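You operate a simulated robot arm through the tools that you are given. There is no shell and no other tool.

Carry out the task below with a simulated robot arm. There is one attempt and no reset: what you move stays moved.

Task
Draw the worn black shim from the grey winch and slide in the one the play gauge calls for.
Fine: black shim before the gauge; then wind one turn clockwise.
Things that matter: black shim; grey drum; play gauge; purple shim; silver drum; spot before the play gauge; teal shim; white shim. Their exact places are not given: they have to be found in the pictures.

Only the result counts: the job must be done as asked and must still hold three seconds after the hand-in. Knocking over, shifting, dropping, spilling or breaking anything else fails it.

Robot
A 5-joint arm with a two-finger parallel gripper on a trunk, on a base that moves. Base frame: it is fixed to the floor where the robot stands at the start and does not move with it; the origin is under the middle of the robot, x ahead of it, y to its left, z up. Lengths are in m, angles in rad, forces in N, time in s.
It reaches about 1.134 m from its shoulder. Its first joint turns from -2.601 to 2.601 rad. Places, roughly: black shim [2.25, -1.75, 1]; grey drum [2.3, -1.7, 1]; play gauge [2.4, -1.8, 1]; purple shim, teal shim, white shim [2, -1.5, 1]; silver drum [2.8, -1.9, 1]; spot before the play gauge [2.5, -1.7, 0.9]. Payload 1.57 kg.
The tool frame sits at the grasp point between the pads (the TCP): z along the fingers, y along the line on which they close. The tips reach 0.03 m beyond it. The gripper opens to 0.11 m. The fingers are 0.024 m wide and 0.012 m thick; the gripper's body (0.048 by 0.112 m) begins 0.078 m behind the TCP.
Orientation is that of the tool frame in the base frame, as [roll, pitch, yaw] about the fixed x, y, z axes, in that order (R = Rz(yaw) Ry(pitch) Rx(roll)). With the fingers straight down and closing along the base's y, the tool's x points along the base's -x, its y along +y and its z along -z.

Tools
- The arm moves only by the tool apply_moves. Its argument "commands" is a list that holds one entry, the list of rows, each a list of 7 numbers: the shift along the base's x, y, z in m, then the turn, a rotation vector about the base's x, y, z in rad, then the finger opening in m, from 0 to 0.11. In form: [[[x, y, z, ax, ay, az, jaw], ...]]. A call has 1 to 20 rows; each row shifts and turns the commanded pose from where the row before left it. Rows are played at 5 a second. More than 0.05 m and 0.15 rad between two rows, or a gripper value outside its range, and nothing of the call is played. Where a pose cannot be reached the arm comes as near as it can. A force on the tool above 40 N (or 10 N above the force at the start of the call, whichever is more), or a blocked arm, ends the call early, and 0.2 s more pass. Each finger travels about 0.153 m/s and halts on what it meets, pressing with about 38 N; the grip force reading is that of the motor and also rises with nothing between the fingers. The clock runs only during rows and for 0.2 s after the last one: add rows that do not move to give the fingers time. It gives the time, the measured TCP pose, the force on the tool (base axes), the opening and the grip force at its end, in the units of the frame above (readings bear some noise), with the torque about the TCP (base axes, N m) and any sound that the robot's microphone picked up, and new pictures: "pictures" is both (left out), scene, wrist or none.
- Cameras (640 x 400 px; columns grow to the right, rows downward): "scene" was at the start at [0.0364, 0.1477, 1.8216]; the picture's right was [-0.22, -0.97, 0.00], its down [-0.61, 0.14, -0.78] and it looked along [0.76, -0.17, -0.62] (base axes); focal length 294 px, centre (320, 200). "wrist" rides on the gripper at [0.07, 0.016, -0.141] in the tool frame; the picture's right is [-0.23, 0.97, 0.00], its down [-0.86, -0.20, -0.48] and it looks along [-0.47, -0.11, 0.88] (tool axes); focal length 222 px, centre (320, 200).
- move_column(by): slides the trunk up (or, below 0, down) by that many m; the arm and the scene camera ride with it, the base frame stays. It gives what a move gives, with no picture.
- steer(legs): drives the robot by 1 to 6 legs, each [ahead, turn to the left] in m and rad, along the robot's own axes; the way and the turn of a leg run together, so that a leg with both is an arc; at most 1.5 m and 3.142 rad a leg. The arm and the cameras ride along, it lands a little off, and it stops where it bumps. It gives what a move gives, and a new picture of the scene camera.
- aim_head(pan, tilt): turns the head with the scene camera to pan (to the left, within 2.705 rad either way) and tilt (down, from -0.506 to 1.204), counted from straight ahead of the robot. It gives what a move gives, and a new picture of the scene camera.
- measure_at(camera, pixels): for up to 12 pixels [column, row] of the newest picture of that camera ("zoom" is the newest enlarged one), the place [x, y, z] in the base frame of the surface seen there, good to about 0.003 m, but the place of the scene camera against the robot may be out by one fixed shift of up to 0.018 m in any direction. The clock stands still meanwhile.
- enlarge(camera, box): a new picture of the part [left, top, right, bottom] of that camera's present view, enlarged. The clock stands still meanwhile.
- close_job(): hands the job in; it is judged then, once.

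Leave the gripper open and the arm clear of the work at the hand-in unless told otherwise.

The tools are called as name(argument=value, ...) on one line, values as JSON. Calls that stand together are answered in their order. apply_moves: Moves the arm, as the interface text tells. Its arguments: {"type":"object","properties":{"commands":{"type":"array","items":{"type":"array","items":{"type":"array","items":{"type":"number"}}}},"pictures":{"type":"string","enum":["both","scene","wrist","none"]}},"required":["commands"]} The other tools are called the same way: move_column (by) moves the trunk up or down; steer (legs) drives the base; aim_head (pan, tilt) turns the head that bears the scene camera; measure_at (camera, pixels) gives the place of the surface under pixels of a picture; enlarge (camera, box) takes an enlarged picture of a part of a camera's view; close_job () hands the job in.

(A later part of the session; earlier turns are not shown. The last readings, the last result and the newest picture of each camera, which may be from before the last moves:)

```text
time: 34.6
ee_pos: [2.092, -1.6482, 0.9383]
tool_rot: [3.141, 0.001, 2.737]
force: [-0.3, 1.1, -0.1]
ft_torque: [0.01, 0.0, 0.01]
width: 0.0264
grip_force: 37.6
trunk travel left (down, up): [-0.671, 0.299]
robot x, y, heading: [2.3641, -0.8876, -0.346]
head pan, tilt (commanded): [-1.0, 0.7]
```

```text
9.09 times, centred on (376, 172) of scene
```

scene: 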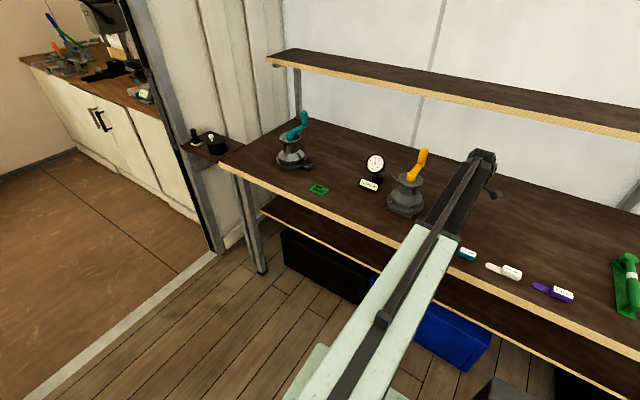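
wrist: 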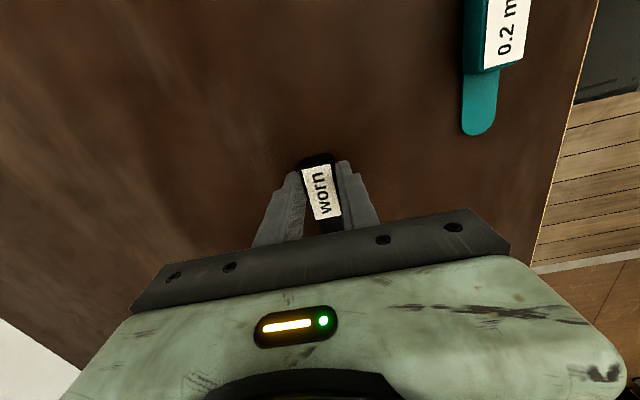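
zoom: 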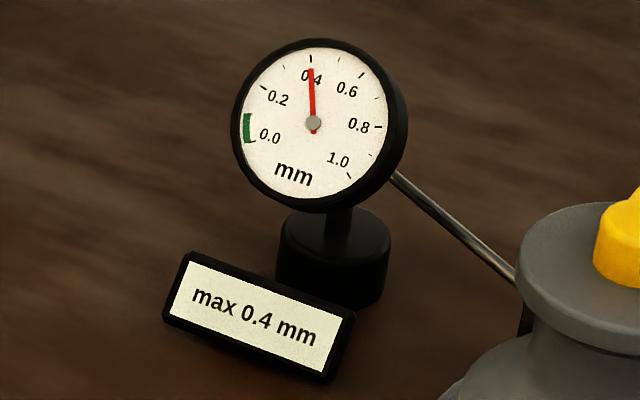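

The needle still stands exactly at 0.4, so white (0.4 mm) is the one. Now I lift the black shim 0.2 m by the trunk and carry it round the aisle side of the winch toward the spot before the gauge.

move_column(by=0.2)

apply_moves(commands=[[[0.03, 0.02, 0, 0, 0, 0, 0.015], [0.03, 0.02, 0, 0, 0, 0, 0.015], [0.03, 0.02, 0, 0, 0, 0, 0.015], [0.03, 0.02, 0, 0, 0, 0, 0.015], [0.04, 0, 0, 0, 0, 0, 0.015], [0.04, 0, 0, 0, 0, 0, 0.015], [0.04, 0, 0, 0, 0, 0, 0.015], [0.04, -0.01, 0, 0, 0, 0, 0.015], [0.03, -0.02, 0, 0, 0, 0, 0.015], [0.02, -0.03, 0, 0, 0, 0, 0.015], [0.01, -0.03, 0, 0, 0, 0, 0.015], [0, 0, 0, 0, 0, 0, 0.015]]], pictures="both")

```text
time: 36.8
ee_pos: [2.0922, -1.6496, 1.1384]
tool_rot: [-3.141, 0.001, 2.737]
force: [-0.7, -0.5, 0.1]
ft_torque: [-0.06, -0.01, 0.0]
width: 0.015
grip_force: 0.1
trunk travel left (down, up): [-0.871, 0.099]
robot x, y, heading: [2.3692, -0.8906, -0.346]
head pan, tilt (commanded): [-1.0, 0.7]
```

```text
time: 39.4
ee_pos: [2.4356, -1.6587, 1.1386]
tool_rot: [3.141, 0.0, 2.735]
force: [-0.2, -0.4, -0.5]
ft_torque: [0.01, 0.03, -0.02]
width: 0.0149
grip_force: 0.0
trunk travel left (down, up): [-0.871, 0.099]
robot x, y, heading: [2.3676, -0.8879, -0.349]
head pan, tilt (commanded): [-1.0, 0.7]
```

scene: 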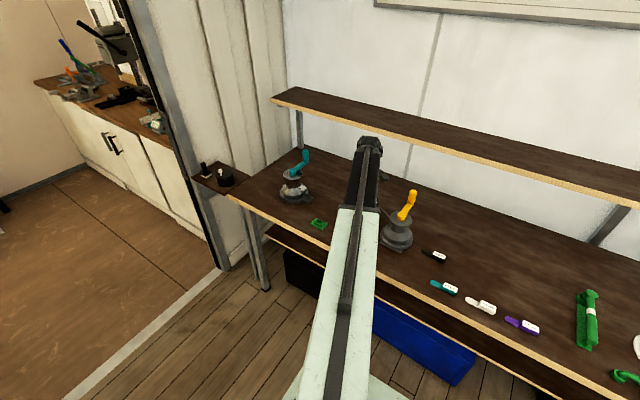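
wrist: 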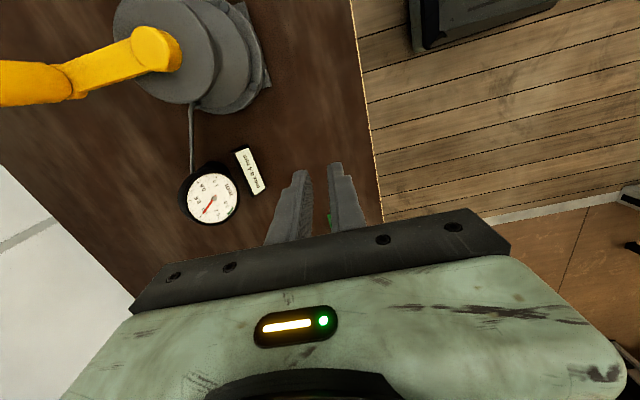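

The shim slipped out of the fingers at lift-off: width 0.015, and it lies on the bench at scene (435,256). I'll re-grip it deeper. While here, I measure the gauge, card and bench edge with the wrist camera to fix the spot.

measure_at(camera="wrist", pixels=[[241, 158], [262, 188], [252, 172], [213, 197], [234, 165], [370, 150], [340, 120], [290, 130], [215, 170], [190, 140], [180, 60], [270, 160]])

enlarge(camera="scene", box=[370, 180, 500, 310])

enlarge(camera="wrist", box=[170, 120, 380, 260])

```text
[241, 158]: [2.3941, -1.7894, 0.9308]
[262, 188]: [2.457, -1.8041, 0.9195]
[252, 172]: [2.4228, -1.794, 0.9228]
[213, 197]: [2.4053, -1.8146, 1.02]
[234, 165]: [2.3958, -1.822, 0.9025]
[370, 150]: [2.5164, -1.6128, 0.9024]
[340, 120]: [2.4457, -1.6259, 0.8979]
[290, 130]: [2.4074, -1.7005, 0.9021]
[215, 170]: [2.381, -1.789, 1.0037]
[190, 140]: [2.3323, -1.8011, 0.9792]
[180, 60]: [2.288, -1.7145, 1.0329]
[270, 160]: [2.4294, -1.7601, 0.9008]
```

```text
3.08 times, centred on (435, 245) of scene
```

zoom: 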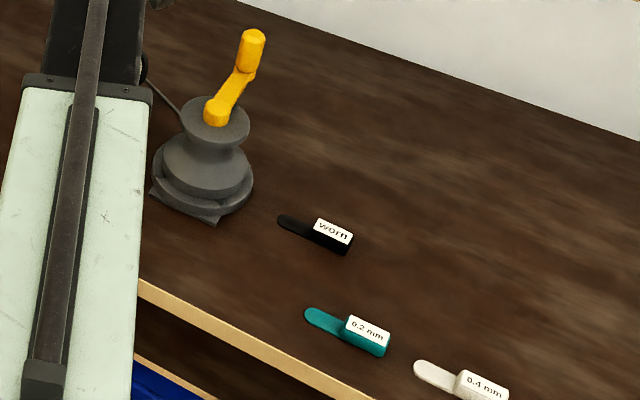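

```text
2.86 times, centred on (275, 190) of wrist
```

zoom: 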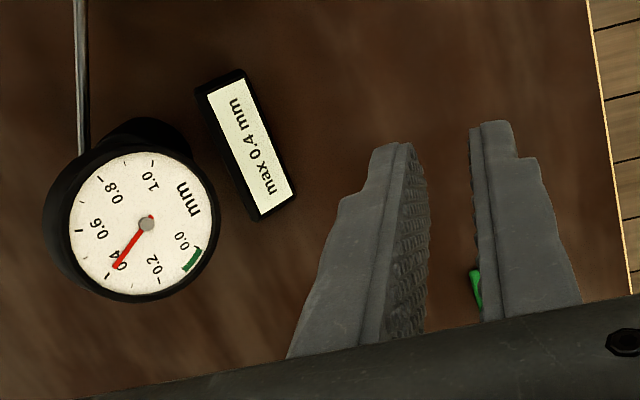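

The black shim is undamaged at its pulled-out place. The spot I'll use is centred about (2.455,-1.713). I go back the same way to re-grip the black shim deeper.

apply_moves(commands=[[[-0.01, 0.03, 0, 0, 0, 0, 0.015], [-0.02, 0.03, 0, 0, 0, 0, 0.015], [-0.03, 0.02, 0, 0, 0, 0, 0.015], [-0.04, 0.01, 0, 0, 0, 0, 0.015], [-0.04, 0, 0, 0, 0, 0, 0.02], [-0.04, 0, 0, 0, 0, 0, 0.04], [-0.04, 0, 0, 0, 0, 0, 0.06], [-0.03, -0.02, 0, 0, 0, 0, 0.06], [-0.03, -0.02, 0, 0, 0, 0, 0.06], [-0.03, -0.02, 0, 0, 0, 0, 0.06], [-0.03, -0.02, 0, 0, 0, 0, 0.06], [0, 0, 0, 0, 0, 0, 0.06]]], pictures="none")

move_column(by=-0.12)

apply_moves(commands=[[[0, 0, 0, 0, 0, 0, 0.06]]], pictures="wrist")

```text
time: 42.0
ee_pos: [2.0946, -1.6482, 1.1376]
tool_rot: [-3.141, -0.002, 2.738]
force: [-0.1, -0.9, -0.5]
ft_torque: [0.01, 0.01, 0.0]
width: 0.0597
grip_force: 0.0
out of reach, approached as far as the arm can: row 8
trunk travel left (down, up): [-0.871, 0.099]
robot x, y, heading: [2.3682, -0.8857, -0.349]
head pan, tilt (commanded): [-1.0, 0.7]
```

```text
time: 43.5
ee_pos: [2.0935, -1.6485, 1.0166]
tool_rot: [3.141, -0.001, 2.736]
force: [-0.3, -0.1, 0.1]
ft_torque: [0.0, 0.0, 0.01]
width: 0.0599
grip_force: 0.1
trunk travel left (down, up): [-0.751, 0.219]
robot x, y, heading: [2.3645, -0.8887, -0.347]
head pan, tilt (commanded): [-1.0, 0.7]
```

```text
time: 43.9
ee_pos: [2.0945, -1.6476, 1.0192]
tool_rot: [-3.141, 0.0, 2.738]
force: [-0.3, 0.4, 0.3]
ft_torque: [-0.01, 0.01, 0.02]
width: 0.06
grip_force: 0.0
trunk travel left (down, up): [-0.751, 0.219]
robot x, y, heading: [2.366, -0.8869, -0.343]
head pan, tilt (commanded): [-1.0, 0.7]
```

wrist: 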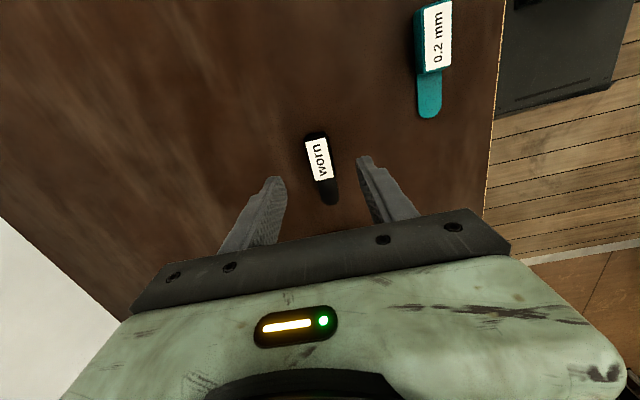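

enlarge(camera="wrist", box=[270, 120, 382, 220])

measure_at(camera="wrist", pixels=[[307, 143], [327, 139], [316, 158], [315, 180], [333, 177], [332, 200], [327, 190], [345, 140], [290, 150], [434, 20], [437, 60], [430, 100]])

```text
4.00 times, centred on (326, 170) of wrist
```

zoom: 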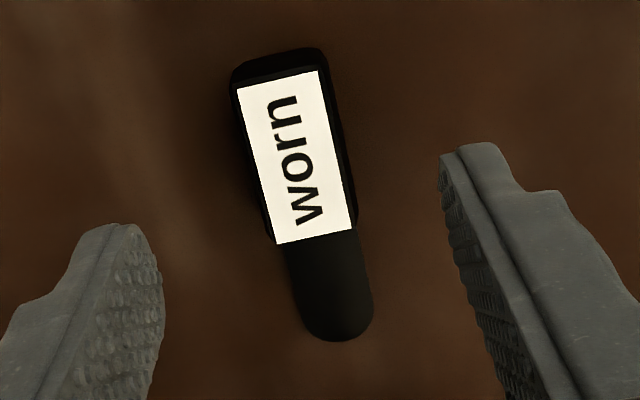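

```text
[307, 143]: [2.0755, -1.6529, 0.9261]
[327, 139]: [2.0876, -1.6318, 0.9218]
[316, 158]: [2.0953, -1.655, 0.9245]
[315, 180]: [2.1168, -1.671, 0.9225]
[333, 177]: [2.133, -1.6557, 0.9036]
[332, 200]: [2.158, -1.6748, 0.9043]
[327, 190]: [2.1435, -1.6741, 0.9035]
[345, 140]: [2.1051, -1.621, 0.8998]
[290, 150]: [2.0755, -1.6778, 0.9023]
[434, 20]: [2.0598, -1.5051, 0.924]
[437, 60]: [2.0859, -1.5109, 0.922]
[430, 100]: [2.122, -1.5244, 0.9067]
```

The shim lies on the bench, handle top z≈0.9245, tongue z≈0.904. I shift (0.005,-0.0038) to centre on the handle and lower to z≈0.9335 so the pads overlap more, then close.

apply_moves(commands=[[[0.005, -0.0038, 0, 0, 0, 0, 0.06], [0, 0, 0, 0, 0, 0, 0.06]]], pictures="none")

move_column(by=-0.085)

apply_moves(commands=[[[0, 0, 0, 0, 0, 0, 0.04], [0, 0, 0, 0, 0, 0, 0.03], [0, 0, 0, 0, 0, 0, 0.02], [0, 0, 0, 0, 0, 0, 0.02], [0, 0, 0, 0, 0, 0, 0.02]]], pictures="wrist")

```text
time: 44.5
ee_pos: [2.0992, -1.6529, 1.018]
tool_rot: [3.141, -0.002, 2.736]
force: [0.9, -0.6, 0.4]
ft_torque: [-0.03, 0.01, 0.02]
width: 0.0601
grip_force: 0.1
trunk travel left (down, up): [-0.751, 0.219]
robot x, y, heading: [2.3675, -0.8881, -0.341]
head pan, tilt (commanded): [-1.0, 0.7]
```

```text
time: 45.7
ee_pos: [2.0987, -1.6527, 0.9329]
tool_rot: [-3.141, 0.001, 2.737]
force: [0.2, -0.6, -0.2]
ft_torque: [-0.01, 0.03, 0.0]
width: 0.0601
grip_force: 0.1
trunk travel left (down, up): [-0.666, 0.304]
robot x, y, heading: [2.3665, -0.8882, -0.347]
head pan, tilt (commanded): [-1.0, 0.7]
```

```text
time: 46.9
ee_pos: [2.0994, -1.6517, 0.9328]
tool_rot: [3.141, 0.0, 2.737]
force: [0.0, 0.1, 0.2]
ft_torque: [0.02, 0.01, -0.03]
width: 0.0267
grip_force: 37.1
trunk travel left (down, up): [-0.666, 0.304]
robot x, y, heading: [2.3672, -0.8888, -0.349]
head pan, tilt (commanded): [-1.0, 0.7]
```

wrist: 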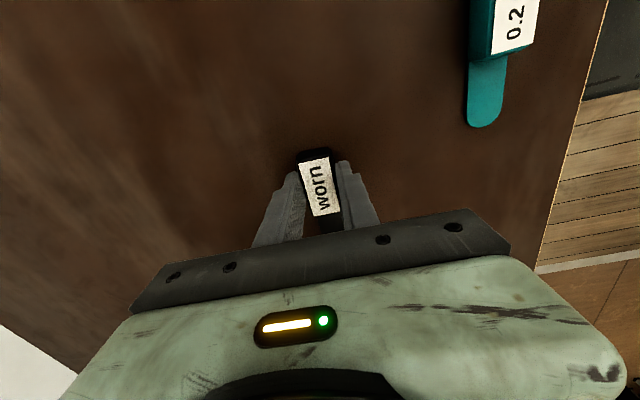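

Gripped again at z=0.933. I lift 1 cm and check the width.

move_column(by=0.01)

move_column(by=0.02)

apply_moves(commands=[[[0, 0, 0, 0, 0, 0, 0.02]]], pictures="wrist")

```text
time: 47.5
ee_pos: [2.0978, -1.6526, 0.9435]
tool_rot: [3.141, 0.0, 2.738]
force: [0.1, -0.3, -0.2]
ft_torque: [0.03, 0.0, -0.02]
width: 0.0269
grip_force: 37.8
trunk travel left (down, up): [-0.676, 0.294]
robot x, y, heading: [2.365, -0.8859, -0.347]
head pan, tilt (commanded): [-1.0, 0.7]
```

```text
time: 48.1
ee_pos: [2.0984, -1.6531, 0.9635]
tool_rot: [3.14, 0.0, 2.737]
force: [-0.1, -0.2, -0.8]
ft_torque: [0.0, 0.0, -0.04]
width: 0.0265
grip_force: 37.2
trunk travel left (down, up): [-0.696, 0.274]
robot x, y, heading: [2.3676, -0.8879, -0.351]
head pan, tilt (commanded): [-1.0, 0.7]
```

```text
time: 48.5
ee_pos: [2.0994, -1.6527, 0.9636]
tool_rot: [-3.141, 0.0, 2.736]
force: [0.0, -0.3, -1.0]
ft_torque: [-0.02, 0.02, -0.03]
width: 0.0264
grip_force: 36.9
trunk travel left (down, up): [-0.696, 0.274]
robot x, y, heading: [2.3698, -0.8897, -0.351]
head pan, tilt (commanded): [-1.0, 0.7]
```

wrist: 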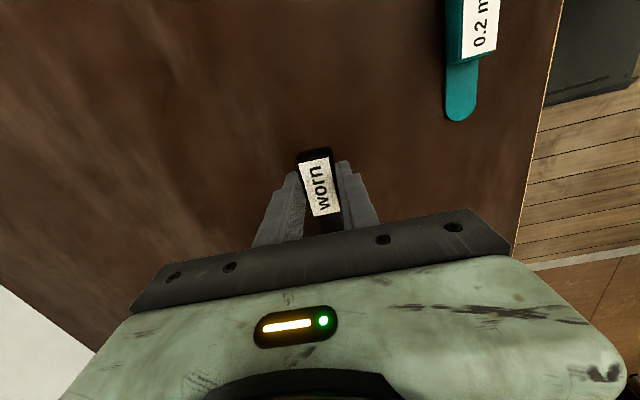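

It holds now. I lift further, in two steps, and check that the grip stays.

move_column(by=0.07)

move_column(by=0.1)

```text
time: 49.6
ee_pos: [2.0984, -1.6529, 1.0331]
tool_rot: [3.141, 0.001, 2.736]
force: [0.2, -0.5, -0.5]
ft_torque: [0.02, 0.0, 0.03]
width: 0.0264
grip_force: 37.1
trunk travel left (down, up): [-0.766, 0.204]
robot x, y, heading: [2.3646, -0.8855, -0.345]
head pan, tilt (commanded): [-1.0, 0.7]
```

```text
time: 50.9
ee_pos: [2.0978, -1.6534, 1.1336]
tool_rot: [-3.141, 0.0, 2.736]
force: [0.2, 0.2, 0.2]
ft_torque: [0.0, 0.01, 0.04]
width: 0.0264
grip_force: 37.2
trunk travel left (down, up): [-0.866, 0.104]
robot x, y, heading: [2.365, -0.888, -0.343]
head pan, tilt (commanded): [-1.0, 0.7]
```

Still held at z=1.13. Carrying it round to above the spot at (2.438,-1.706).

apply_moves(commands=[[[0.03, 0.02, 0, 0, 0, 0, 0.02], [0.03, 0.02, 0, 0, 0, 0, 0.02], [0.03, 0.02, 0, 0, 0, 0, 0.02], [0.03, 0.02, 0, 0, 0, 0, 0.02], [0.03, 0, 0, 0, 0, 0, 0.02], [0.03, 0, 0, 0, 0, 0, 0.02], [0.03, 0, 0, 0, 0, 0, 0.02], [0.03, 0, 0, 0, 0, 0, 0.02], [0.04, -0.02, 0, 0, 0, 0, 0.02], [0.03, -0.03, 0, 0, 0, 0, 0.02], [0.02, -0.04, 0, 0, 0, 0, 0.02], [0.0095, -0.043, 0, 0, 0, 0, 0.02], [0, 0, 0, 0, 0, 0, 0.02]]], pictures="both")

```text
time: 53.7
ee_pos: [2.4409, -1.7066, 1.1326]
tool_rot: [-3.141, 0.0, 2.738]
force: [0.1, 0.3, -0.2]
ft_torque: [0.02, 0.03, 0.01]
width: 0.0268
grip_force: 37.7
trunk travel left (down, up): [-0.866, 0.104]
robot x, y, heading: [2.366, -0.8887, -0.339]
head pan, tilt (commanded): [-1.0, 0.7]
```

scene: 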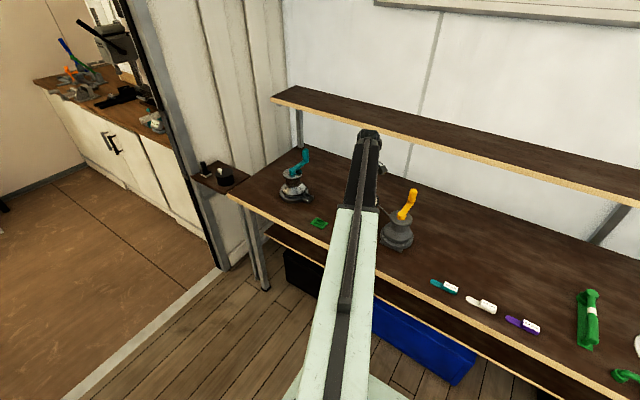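
wrist: 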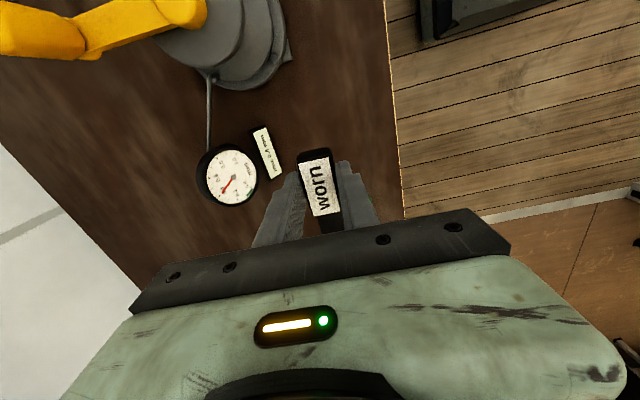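

Still held. The spot is free; I lower by 0.199 (1 mm above the grasp height), then open slowly.

move_column(by=-0.15)

move_column(by=-0.049)

apply_moves(commands=[[[0, 0, 0, 0, 0, 0, 0.024], [0, 0, 0, 0, 0, 0, 0.028], [0, 0, 0, 0, 0, 0, 0.032], [0, 0, 0, 0, 0, 0, 0.04], [0, 0, 0, 0, 0, 0, 0.05], [0, 0, 0, 0, 0, 0, 0.05]]], pictures="wrist")

```text
time: 55.5
ee_pos: [2.4411, -1.7063, 0.9835]
tool_rot: [3.141, 0.001, 2.737]
force: [0.3, 0.1, 0.7]
ft_torque: [0.05, -0.03, -0.01]
width: 0.0268
grip_force: 37.3
trunk travel left (down, up): [-0.716, 0.254]
robot x, y, heading: [2.3698, -0.8889, -0.345]
head pan, tilt (commanded): [-1.0, 0.7]
```

```text
time: 56.4
ee_pos: [2.4417, -1.7068, 0.9345]
tool_rot: [-3.141, 0.0, 2.735]
force: [0.1, 0.3, -0.4]
ft_torque: [-0.01, -0.01, 0.0]
width: 0.0266
grip_force: 37.4
trunk travel left (down, up): [-0.667, 0.303]
robot x, y, heading: [2.3666, -0.8903, -0.344]
head pan, tilt (commanded): [-1.0, 0.7]
```

```text
time: 57.8
ee_pos: [2.4416, -1.7057, 0.9341]
tool_rot: [-3.141, 0.0, 2.737]
force: [0.4, -0.7, 0.2]
ft_torque: [0.01, 0.0, 0.01]
width: 0.0501
grip_force: 0.1
trunk travel left (down, up): [-0.667, 0.303]
robot x, y, heading: [2.3672, -0.8866, -0.346]
head pan, tilt (commanded): [-1.0, 0.7]
```

wrist: 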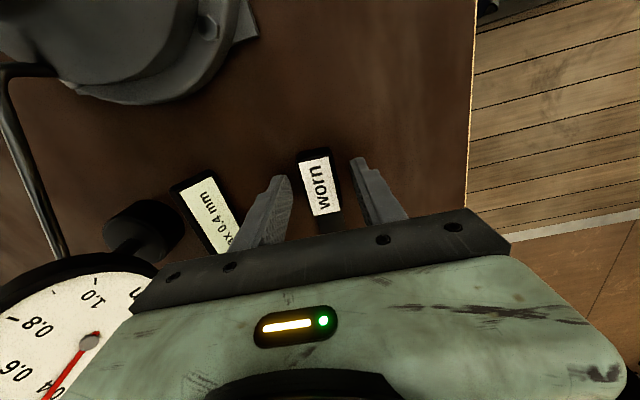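

The shim is released at the spot. I lift straight up and look at it.

move_column(by=0.2)

apply_moves(commands=[[[0, 0, 0, 0, 0, 0, 0.05]]], pictures="wrist")

measure_at(camera="wrist", pixels=[[310, 145], [318, 160], [325, 178], [330, 195], [240, 158], [252, 175]])

```text
time: 60.0
ee_pos: [2.4414, -1.7055, 1.1335]
tool_rot: [-3.142, 0.0, 2.736]
force: [-0.2, 0.3, 0.7]
ft_torque: [0.02, -0.04, 0.02]
width: 0.0502
grip_force: 0.0
trunk travel left (down, up): [-0.867, 0.103]
robot x, y, heading: [2.3646, -0.8914, -0.347]
head pan, tilt (commanded): [-1.0, 0.7]
```

```text
time: 60.4
ee_pos: [2.4422, -1.7059, 1.1346]
tool_rot: [3.141, 0.0, 2.737]
force: [-0.2, -0.6, -0.4]
ft_torque: [0.0, 0.02, -0.01]
width: 0.0502
grip_force: 0.0
trunk travel left (down, up): [-0.867, 0.103]
robot x, y, heading: [2.366, -0.8855, -0.34]
head pan, tilt (commanded): [-1.0, 0.7]
```

wrist: 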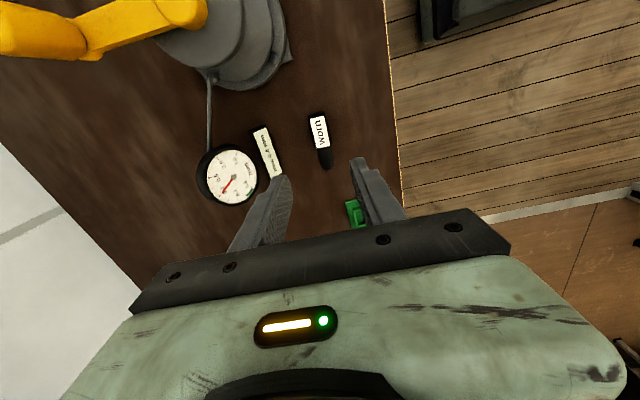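

```text
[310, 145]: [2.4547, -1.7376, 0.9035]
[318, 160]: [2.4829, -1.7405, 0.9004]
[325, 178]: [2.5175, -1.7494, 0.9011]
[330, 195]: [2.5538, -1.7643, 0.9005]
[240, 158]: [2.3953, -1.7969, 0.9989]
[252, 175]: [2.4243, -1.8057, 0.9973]
```

The black shim lies in front of the card and gauge. Now I go to the white shim (about (1.955,-1.465)), passing on the aisle side, turning the yaw back by +0.07.

apply_moves(commands=[[[-0.014, 0.035, 0, 0, 0, 0, 0.06], [-0.014, 0.035, 0, 0, 0, 0, 0.06], [-0.014, 0.035, 0, 0, 0, 0, 0.06], [-0.04, 0, 0, 0, 0, 0, 0.06], [-0.04, 0, 0, 0, 0, 0, 0.06], [-0.04, 0, 0, 0, 0, 0, 0.06], [-0.04, 0, 0, 0, 0, 0, 0.06], [-0.04, 0, 0, 0, 0, 0, 0.06], [-0.0417, 0.023, 0, 0, 0, 0.012, 0.06], [-0.0417, 0.023, 0, 0, 0, 0.012, 0.06], [-0.0417, 0.023, 0, 0, 0, 0.012, 0.06], [-0.0417, 0.023, 0, 0, 0, 0.012, 0.06], [-0.0417, 0.023, 0, 0, 0, 0.012, 0.06], [-0.0417, 0.023, 0, 0, 0, 0.012, 0.06], [0, 0, 0, 0, 0, 0, 0.06]]], pictures="both")

```text
time: 63.6
ee_pos: [1.9487, -1.4601, 1.1343]
tool_rot: [3.141, 0.0, 2.809]
force: [-0.5, -0.5, -0.5]
ft_torque: [0.0, -0.01, -0.01]
width: 0.0599
grip_force: 0.2
out of reach, approached as far as the arm can: row 10, 13
trunk travel left (down, up): [-0.867, 0.103]
robot x, y, heading: [2.3668, -0.8862, -0.346]
head pan, tilt (commanded): [-1.0, 0.7]
```

scene: 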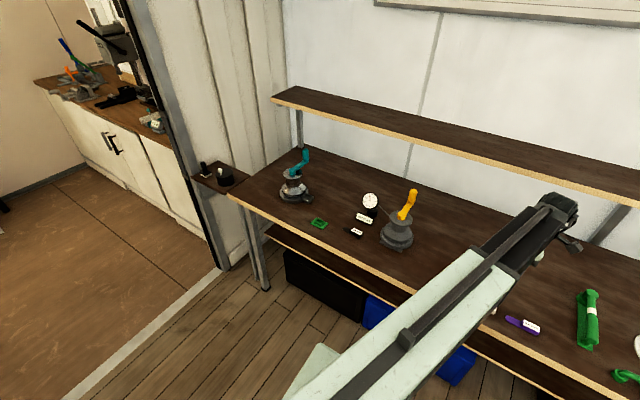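
wrist: 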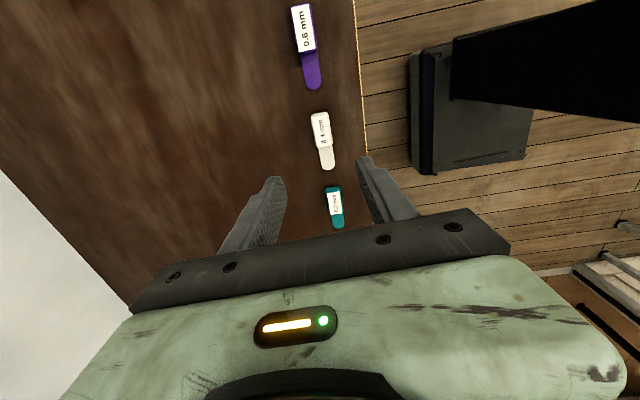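

The white shim (0.4 mm) is right under the TCP at wrist (320,130). I look closely and measure, then lower.

enlarge(camera="wrist", box=[280, 100, 376, 160])

measure_at(camera="wrist", pixels=[[314, 115], [327, 113], [321, 128], [318, 145], [330, 143], [326, 158], [329, 168], [345, 130], [335, 195], [338, 220]])

move_column(by=-0.1)

apply_moves(commands=[[[0, 0, 0, 0, 0, 0, 0.06]]], pictures="wrist")

enlarge(camera="wrist", box=[246, 110, 406, 210])

```text
6.67 times, centred on (328, 130) of wrist
```

zoom: 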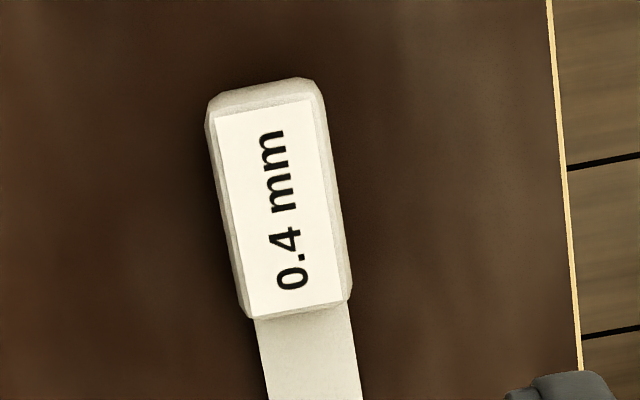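

```text
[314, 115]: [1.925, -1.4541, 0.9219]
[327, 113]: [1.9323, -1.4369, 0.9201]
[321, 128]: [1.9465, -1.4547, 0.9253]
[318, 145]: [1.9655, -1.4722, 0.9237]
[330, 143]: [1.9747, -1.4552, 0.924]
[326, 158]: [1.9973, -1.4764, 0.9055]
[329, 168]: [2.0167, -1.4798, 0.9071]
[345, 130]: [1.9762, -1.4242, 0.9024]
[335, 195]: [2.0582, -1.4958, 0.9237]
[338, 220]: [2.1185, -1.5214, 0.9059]
```

```text
time: 64.9
ee_pos: [1.949, -1.4597, 1.0351]
tool_rot: [-3.14, 0.0, 2.81]
force: [-0.6, 0.1, 0.1]
ft_torque: [-0.02, -0.01, 0.0]
width: 0.0597
grip_force: 0.0
trunk travel left (down, up): [-0.767, 0.203]
robot x, y, heading: [2.3683, -0.8881, -0.346]
head pan, tilt (commanded): [-1.0, 0.7]
```

```text
time: 65.3
ee_pos: [1.9496, -1.4595, 1.0342]
tool_rot: [-3.141, 0.0, 2.811]
force: [-0.1, -0.7, 0.4]
ft_torque: [-0.03, 0.02, -0.01]
width: 0.0602
grip_force: 0.0
trunk travel left (down, up): [-0.767, 0.203]
robot x, y, heading: [2.3666, -0.8869, -0.345]
head pan, tilt (commanded): [-1.0, 0.7]
```

wrist: 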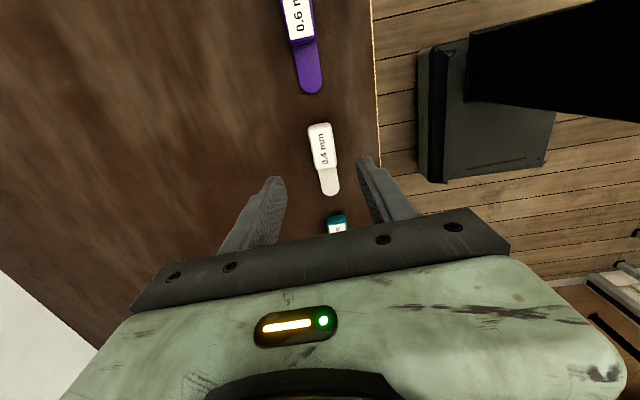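

```text
4.00 times, centred on (326, 160) of wrist
```

zoom: 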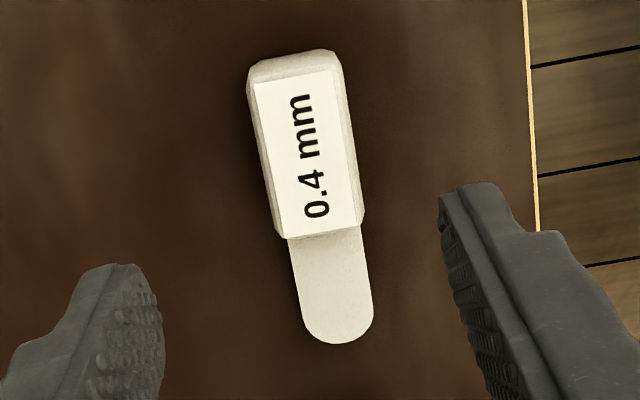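

White shim centre is at (1.949,-1.455), heading ≈ -0.40. I shift (-0.0046,+0.0063), yaw by -0.07, lower 0.101 m, and verify before closing.

apply_moves(commands=[[[-0.0046, 0.0063, 0, 0, 0, -0.07, 0.06], [0, 0, 0, 0, 0, 0, 0.06]]], pictures="none")

move_column(by=-0.07)

apply_moves(commands=[[[0, 0, 0, 0, 0, 0, 0.06]]], pictures="wrist")

enlarge(camera="wrist", box=[246, 130, 406, 230])

```text
time: 65.9
ee_pos: [1.9449, -1.454, 1.0343]
tool_rot: [3.141, -0.001, 2.737]
force: [-0.4, -0.2, -0.5]
ft_torque: [0.01, -0.02, 0.0]
width: 0.06
grip_force: 0.0
trunk travel left (down, up): [-0.767, 0.203]
robot x, y, heading: [2.3695, -0.8892, -0.344]
head pan, tilt (commanded): [-1.0, 0.7]
```

```text
time: 67.0
ee_pos: [1.9447, -1.453, 0.9646]
tool_rot: [-3.141, 0.0, 2.741]
force: [-1.1, -0.2, 0.3]
ft_torque: [0.0, -0.03, 0.02]
width: 0.06
grip_force: 0.2
trunk travel left (down, up): [-0.697, 0.273]
robot x, y, heading: [2.3673, -0.8877, -0.346]
head pan, tilt (commanded): [-1.0, 0.7]
```

```text
time: 67.4
ee_pos: [1.9454, -1.454, 0.9635]
tool_rot: [-3.141, 0.001, 2.74]
force: [0.2, -0.4, -1.3]
ft_torque: [-0.04, 0.01, -0.02]
width: 0.0599
grip_force: 0.2
trunk travel left (down, up): [-0.697, 0.273]
robot x, y, heading: [2.3689, -0.8856, -0.347]
head pan, tilt (commanded): [-1.0, 0.7]
```

wrist: 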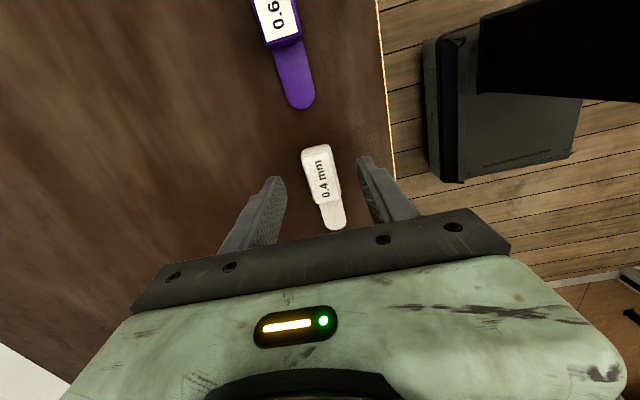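

```text
4.00 times, centred on (326, 180) of wrist
```

zoom: 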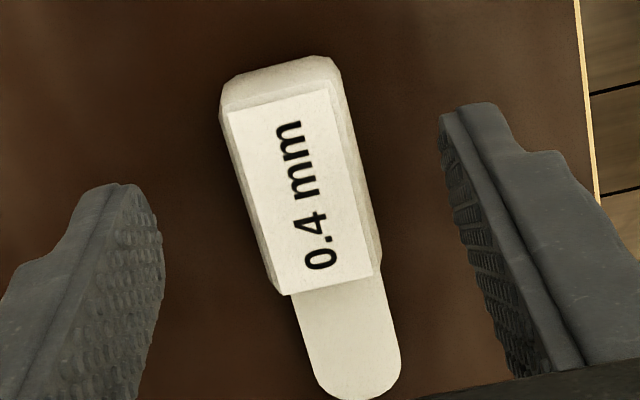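

Well centred and aligned. Lower 0.031 and close the fingers.

move_column(by=-0.031)

apply_moves(commands=[[[0, 0, 0, 0, 0, 0, 0.04], [0, 0, 0, 0, 0, 0, 0.03], [0, 0, 0, 0, 0, 0, 0.02], [0, 0, 0, 0, 0, 0, 0.02], [0, 0, 0, 0, 0, 0, 0.02]]], pictures="none")

move_column(by=0.02)

apply_moves(commands=[[[0, 0, 0, 0, 0, 0, 0.02]]], pictures="wrist")

```text
time: 68.1
ee_pos: [1.9446, -1.4543, 0.9328]
tool_rot: [3.141, 0.001, 2.739]
force: [-0.6, -0.6, -0.8]
ft_torque: [0.03, -0.02, -0.02]
width: 0.0599
grip_force: 0.0
trunk travel left (down, up): [-0.666, 0.304]
robot x, y, heading: [2.3657, -0.8903, -0.347]
head pan, tilt (commanded): [-1.0, 0.7]
```

```text
time: 69.3
ee_pos: [1.9437, -1.4545, 0.9335]
tool_rot: [3.141, 0.001, 2.741]
force: [-0.7, -0.3, -0.1]
ft_torque: [-0.03, 0.04, -0.02]
width: 0.0268
grip_force: 37.9
trunk travel left (down, up): [-0.666, 0.304]
robot x, y, heading: [2.3671, -0.8835, -0.343]
head pan, tilt (commanded): [-1.0, 0.7]
```

```text
time: 70.0
ee_pos: [1.9437, -1.4532, 0.9531]
tool_rot: [3.141, -0.001, 2.74]
force: [0.0, 0.2, -0.1]
ft_torque: [0.04, 0.03, 0.01]
width: 0.0268
grip_force: 37.4
trunk travel left (down, up): [-0.686, 0.284]
robot x, y, heading: [2.3669, -0.8901, -0.348]
head pan, tilt (commanded): [-1.0, 0.7]
```

```text
time: 70.4
ee_pos: [1.9443, -1.4537, 0.9545]
tool_rot: [3.141, 0.002, 2.741]
force: [-0.3, -0.4, -0.3]
ft_torque: [-0.02, 0.01, 0.0]
width: 0.0265
grip_force: 38.0
trunk travel left (down, up): [-0.686, 0.284]
robot x, y, heading: [2.369, -0.8885, -0.351]
head pan, tilt (commanded): [-1.0, 0.7]
```

wrist: 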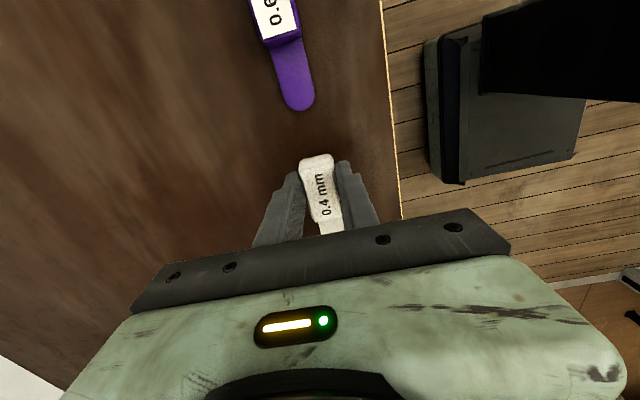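

White shim held (width 0.0265). I lift to z≈1.013, move over to (2.092,-1.649), the same line on which the black shim came out, then look and lower.

move_column(by=0.06)

apply_moves(commands=[[[0.0247, -0.0325, 0, 0, 0, 0, 0.02], [0.0247, -0.0325, 0, 0, 0, 0, 0.02], [0.0247, -0.0325, 0, 0, 0, 0, 0.02], [0.0247, -0.0325, 0, 0, 0, 0, 0.02], [0.0247, -0.0325, 0, 0, 0, 0, 0.02], [0.0247, -0.0325, 0, 0, 0, 0, 0.02], [0, 0, 0, 0, 0, 0, 0.02], [0, 0, 0, 0, 0, 0, 0.02]]], pictures="both")

```text
time: 71.4
ee_pos: [1.9432, -1.4543, 1.0128]
tool_rot: [3.141, 0.0, 2.74]
force: [0.0, -0.1, -0.7]
ft_torque: [0.0, 0.02, 0.01]
width: 0.0268
grip_force: 37.1
trunk travel left (down, up): [-0.746, 0.224]
robot x, y, heading: [2.3691, -0.8885, -0.344]
head pan, tilt (commanded): [-1.0, 0.7]
```

```text
time: 73.2
ee_pos: [2.0943, -1.6493, 1.013]
tool_rot: [3.141, -0.001, 2.74]
force: [-0.6, 0.5, -0.6]
ft_torque: [-0.02, 0.0, 0.03]
width: 0.0262
grip_force: 37.5
trunk travel left (down, up): [-0.746, 0.224]
robot x, y, heading: [2.3692, -0.8905, -0.347]
head pan, tilt (commanded): [-1.0, 0.7]
```

scene: 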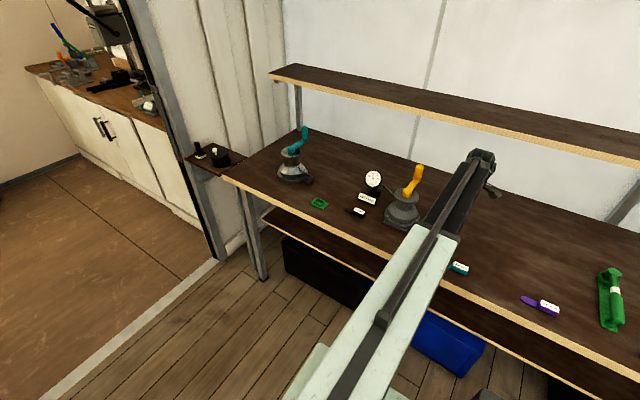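
wrist: 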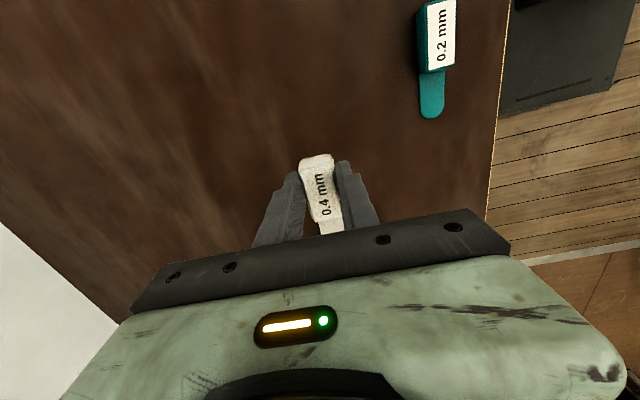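

White shim is on the line. I check the slot in the winch's base from the scene camera before lowering.

enlarge(camera="scene", box=[340, 150, 450, 240])

apply_moves(commands=[[[0, -0.001, 0, 0, 0, -0.003, 0.02], [0, 0, 0, 0, 0, 0, 0.02]]], pictures="none")

move_column(by=-0.079)

apply_moves(commands=[[[0, 0, 0, 0, 0, 0, 0.02]]], pictures="wrist")

```text
4.44 times, centred on (395, 195) of scene
```

zoom: 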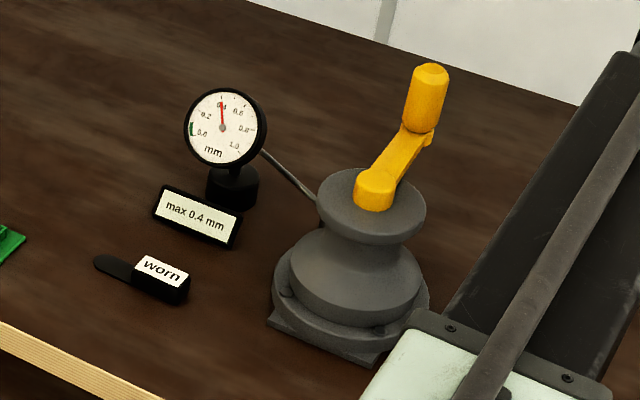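

```text
time: 73.8
ee_pos: [2.0931, -1.6503, 1.0137]
tool_rot: [-3.141, 0.001, 2.736]
force: [0.5, 0.3, 0.0]
ft_torque: [0.03, 0.0, 0.0]
width: 0.0267
grip_force: 37.4
trunk travel left (down, up): [-0.746, 0.224]
robot x, y, heading: [2.3669, -0.8896, -0.34]
head pan, tilt (commanded): [-1.0, 0.7]
```

```text
time: 75.0
ee_pos: [2.0938, -1.65, 0.9327]
tool_rot: [-3.142, 0.0, 2.736]
force: [-0.5, -0.6, 0.1]
ft_torque: [-0.01, 0.0, 0.01]
width: 0.0266
grip_force: 37.8
trunk travel left (down, up): [-0.667, 0.303]
robot x, y, heading: [2.367, -0.8887, -0.345]
head pan, tilt (commanded): [-1.0, 0.7]
```

```text
time: 75.4
ee_pos: [2.0939, -1.6498, 0.9343]
tool_rot: [-3.141, 0.001, 2.737]
force: [0.4, 0.8, -0.9]
ft_torque: [0.02, -0.02, 0.01]
width: 0.0264
grip_force: 37.6
trunk travel left (down, up): [-0.667, 0.303]
robot x, y, heading: [2.367, -0.8905, -0.346]
head pan, tilt (commanded): [-1.0, 0.7]
```

wrist: 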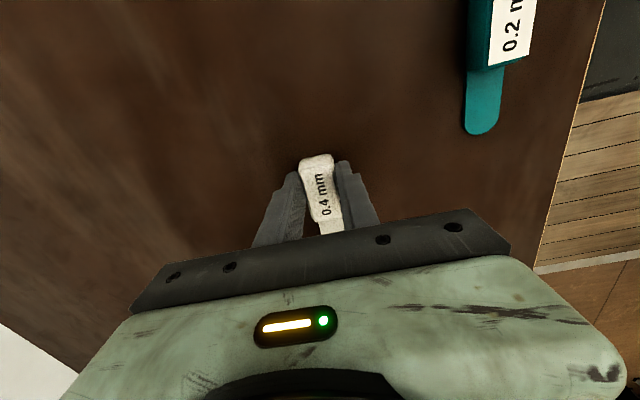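

Aligned with the slot line within <1 mm. I lower 1 mm (shim on bench level) and begin sliding in along (0.917,-0.40), watching the force.

move_column(by=-0.001)

apply_moves(commands=[[[0.0042, -0.0019, 0, 0, 0, 0, 0.02], [0.0042, -0.0019, 0, 0, 0, 0, 0.02], [0.0042, -0.0019, 0, 0, 0, 0, 0.02], [0.0042, -0.0019, 0, 0, 0, 0, 0.02], [0.0042, -0.0019, 0, 0, 0, 0, 0.02], [0.0042, -0.0019, 0, 0, 0, 0, 0.02], [0.0042, -0.0019, 0, 0, 0, 0, 0.02], [0.0042, -0.0019, 0, 0, 0, 0, 0.02], [0.0042, -0.0019, 0, 0, 0, 0, 0.02], [0.0042, -0.0019, 0, 0, 0, 0, 0.02]]], pictures="both")

```text
time: 75.9
ee_pos: [2.0953, -1.6495, 0.9321]
tool_rot: [-3.14, -0.001, 2.737]
force: [0.4, -0.9, 0.0]
ft_torque: [0.05, 0.02, 0.01]
width: 0.0268
grip_force: 37.3
trunk travel left (down, up): [-0.666, 0.304]
robot x, y, heading: [2.3666, -0.8909, -0.344]
head pan, tilt (commanded): [-1.0, 0.7]
```

```text
time: 78.1
ee_pos: [2.1362, -1.6695, 0.9323]
tool_rot: [3.141, -0.001, 2.735]
force: [0.6, -0.7, -0.2]
ft_torque: [-0.03, -0.02, -0.03]
width: 0.0269
grip_force: 37.8
trunk travel left (down, up): [-0.666, 0.304]
robot x, y, heading: [2.3686, -0.8914, -0.353]
head pan, tilt (commanded): [-1.0, 0.7]
```

scene: 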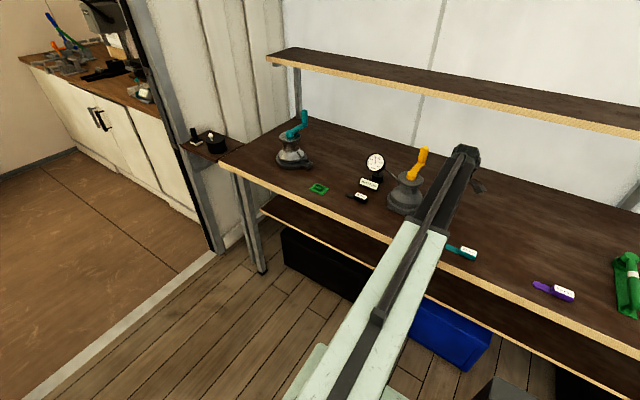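
wrist: 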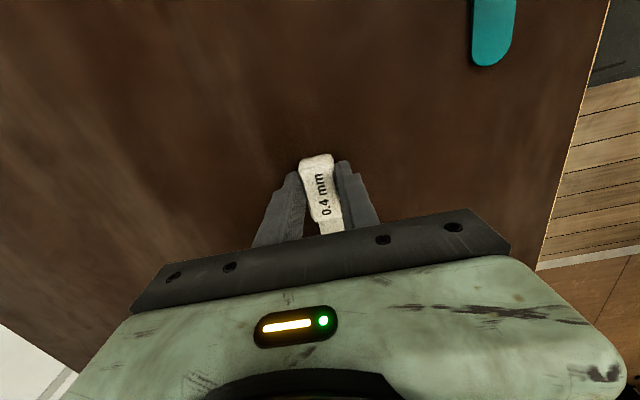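

No resistance; tongue is entering. Continue sliding ~0.037 m in small rows.

apply_moves(commands=[[[0.0042, -0.0018, 0, 0, 0, 0, 0.02], [0.0042, -0.0018, 0, 0, 0, 0, 0.02], [0.0042, -0.0018, 0, 0, 0, 0, 0.02], [0.0042, -0.0018, 0, 0, 0, 0, 0.02], [0.0042, -0.0018, 0, 0, 0, 0, 0.02], [0.0042, -0.0018, 0, 0, 0, 0, 0.02], [0.0042, -0.0018, 0, 0, 0, 0, 0.02], [0.0042, -0.0018, 0, 0, 0, 0, 0.02]]], pictures="wrist")

```text
time: 79.9
ee_pos: [2.1677, -1.6827, 0.9334]
tool_rot: [-3.141, 0.0, 2.736]
force: [-0.3, -1.0, -0.8]
ft_torque: [-0.04, -0.02, -0.02]
width: 0.0266
grip_force: 37.1
trunk travel left (down, up): [-0.666, 0.304]
robot x, y, heading: [2.3689, -0.8897, -0.342]
head pan, tilt (commanded): [-1.0, 0.7]
```

wrist: 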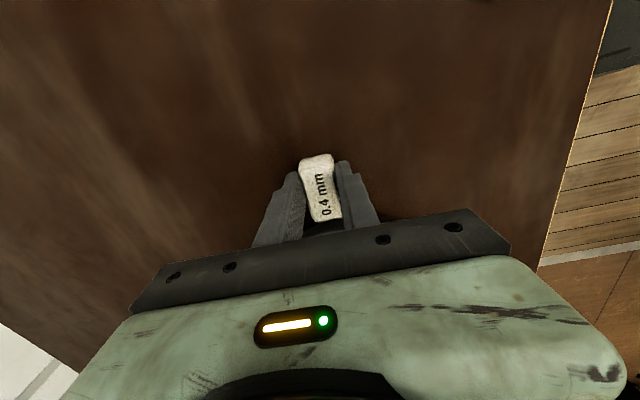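

Nearly home (2.168,-1.683). A few 1.5 mm rows to reach the seat point (2.1733,-1.685), watching for contact.

apply_moves(commands=[[[0.0014, -0.0006, 0, 0, 0, 0, 0.02], [0.0014, -0.0006, 0, 0, 0, 0, 0.02], [0.0014, -0.0006, 0, 0, 0, 0, 0.02], [0.0014, -0.0006, 0, 0, 0, 0, 0.02]]], pictures="wrist")

enlarge(camera="wrist", box=[250, 140, 410, 240])

```text
time: 80.9
ee_pos: [2.174, -1.6854, 0.9343]
tool_rot: [-3.141, -0.001, 2.737]
force: [-2.9, -1.4, 1.0]
ft_torque: [-0.01, 0.02, -0.07]
width: 0.0267
grip_force: 37.5
trunk travel left (down, up): [-0.666, 0.304]
robot x, y, heading: [2.3668, -0.8882, -0.344]
head pan, tilt (commanded): [-1.0, 0.7]
```

wrist: 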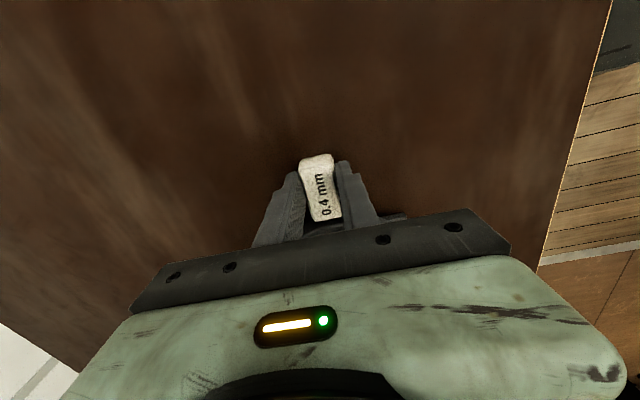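

```text
4.00 times, centred on (330, 190) of wrist
```

zoom: 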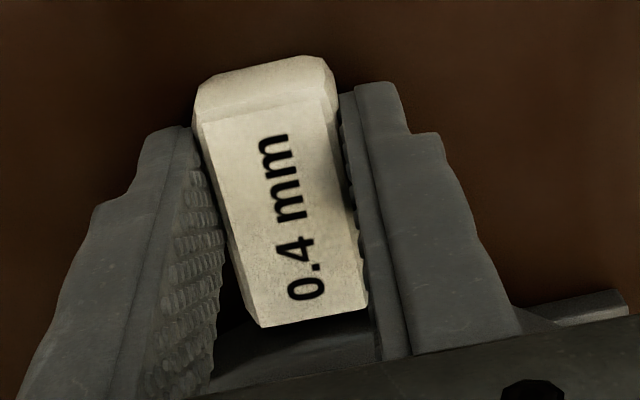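

Slight resistance (-2.9 N) appears. I push another ~2 mm gently to make sure it's seated.

apply_moves(commands=[[[0.0009, -0.0004, 0, 0, 0, 0, 0.02], [0.0009, -0.0004, 0, 0, 0, 0, 0.02]]], pictures="none")

```text
time: 81.5
ee_pos: [2.1761, -1.6861, 0.9335]
tool_rot: [-3.141, 0.0, 2.737]
force: [-6.9, 0.3, 0.4]
ft_torque: [-0.02, 0.07, -0.05]
width: 0.0264
grip_force: 37.7
trunk travel left (down, up): [-0.666, 0.304]
robot x, y, heading: [2.3666, -0.8871, -0.346]
head pan, tilt (commanded): [-1.0, 0.7]
```

Force rises to ~7 N: it is seated against the winch. I release gently and lift a bit, then check.

apply_moves(commands=[[[0, 0, 0, 0, 0, 0, 0.026], [0, 0, 0, 0, 0, 0, 0.032], [0, 0, 0, 0, 0, 0, 0.04], [0, 0, 0, 0, 0, 0, 0.06], [0, 0, 0, 0, 0, 0, 0.06]]], pictures="wrist")

move_column(by=0.08)

apply_moves(commands=[[[0, 0, 0, 0, 0, 0, 0.06]]], pictures="both")

enlarge(camera="wrist", box=[250, 110, 410, 210])

```text
time: 82.7
ee_pos: [2.177, -1.6865, 0.933]
tool_rot: [3.141, -0.001, 2.738]
force: [-1.1, -0.4, 0.3]
ft_torque: [0.0, -0.01, 0.0]
width: 0.0598
grip_force: 0.1
trunk travel left (down, up): [-0.666, 0.304]
robot x, y, heading: [2.3678, -0.8888, -0.345]
head pan, tilt (commanded): [-1.0, 0.7]
```

wrist: 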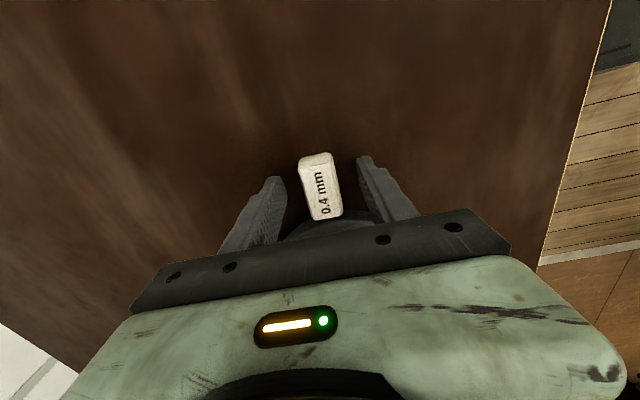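

```text
time: 83.8
ee_pos: [2.1768, -1.6858, 1.0142]
tool_rot: [3.141, 0.001, 2.736]
force: [0.4, -0.2, 0.8]
ft_torque: [0.01, 0.02, 0.0]
width: 0.0601
grip_force: 0.0
trunk travel left (down, up): [-0.746, 0.224]
robot x, y, heading: [2.3682, -0.8865, -0.345]
head pan, tilt (commanded): [-1.0, 0.7]
```

```text
time: 84.2
ee_pos: [2.1772, -1.6854, 1.0129]
tool_rot: [-3.142, 0.0, 2.738]
force: [-0.9, -1.1, -1.8]
ft_torque: [0.0, -0.02, 0.02]
width: 0.0601
grip_force: 0.1
trunk travel left (down, up): [-0.746, 0.224]
robot x, y, heading: [2.3655, -0.8891, -0.343]
head pan, tilt (commanded): [-1.0, 0.7]
```

scene: 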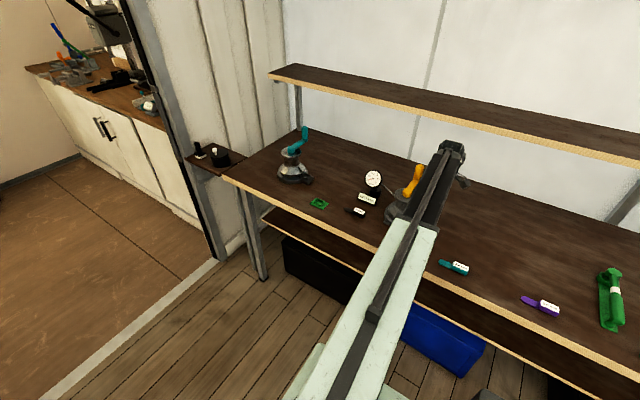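
wrist: 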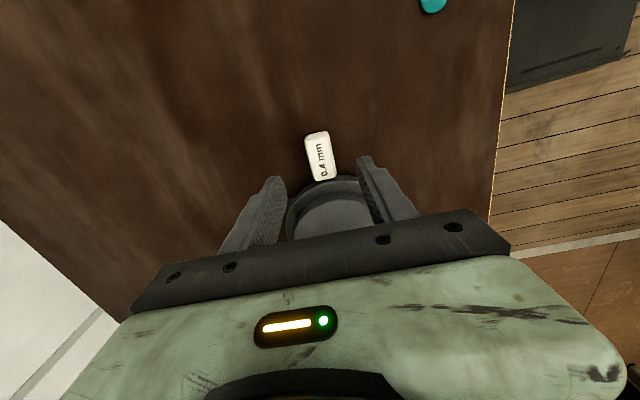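

```text
4.00 times, centred on (330, 160) of wrist
```

zoom: 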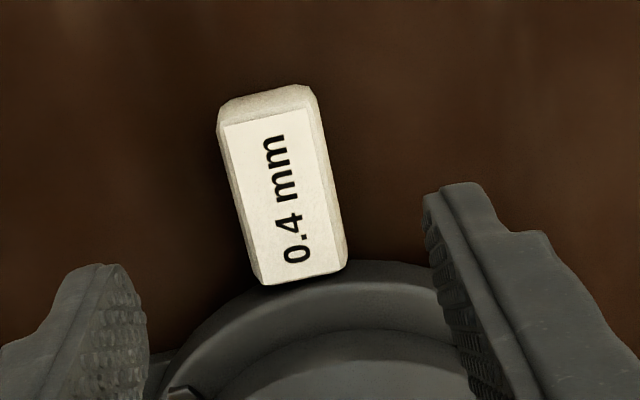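

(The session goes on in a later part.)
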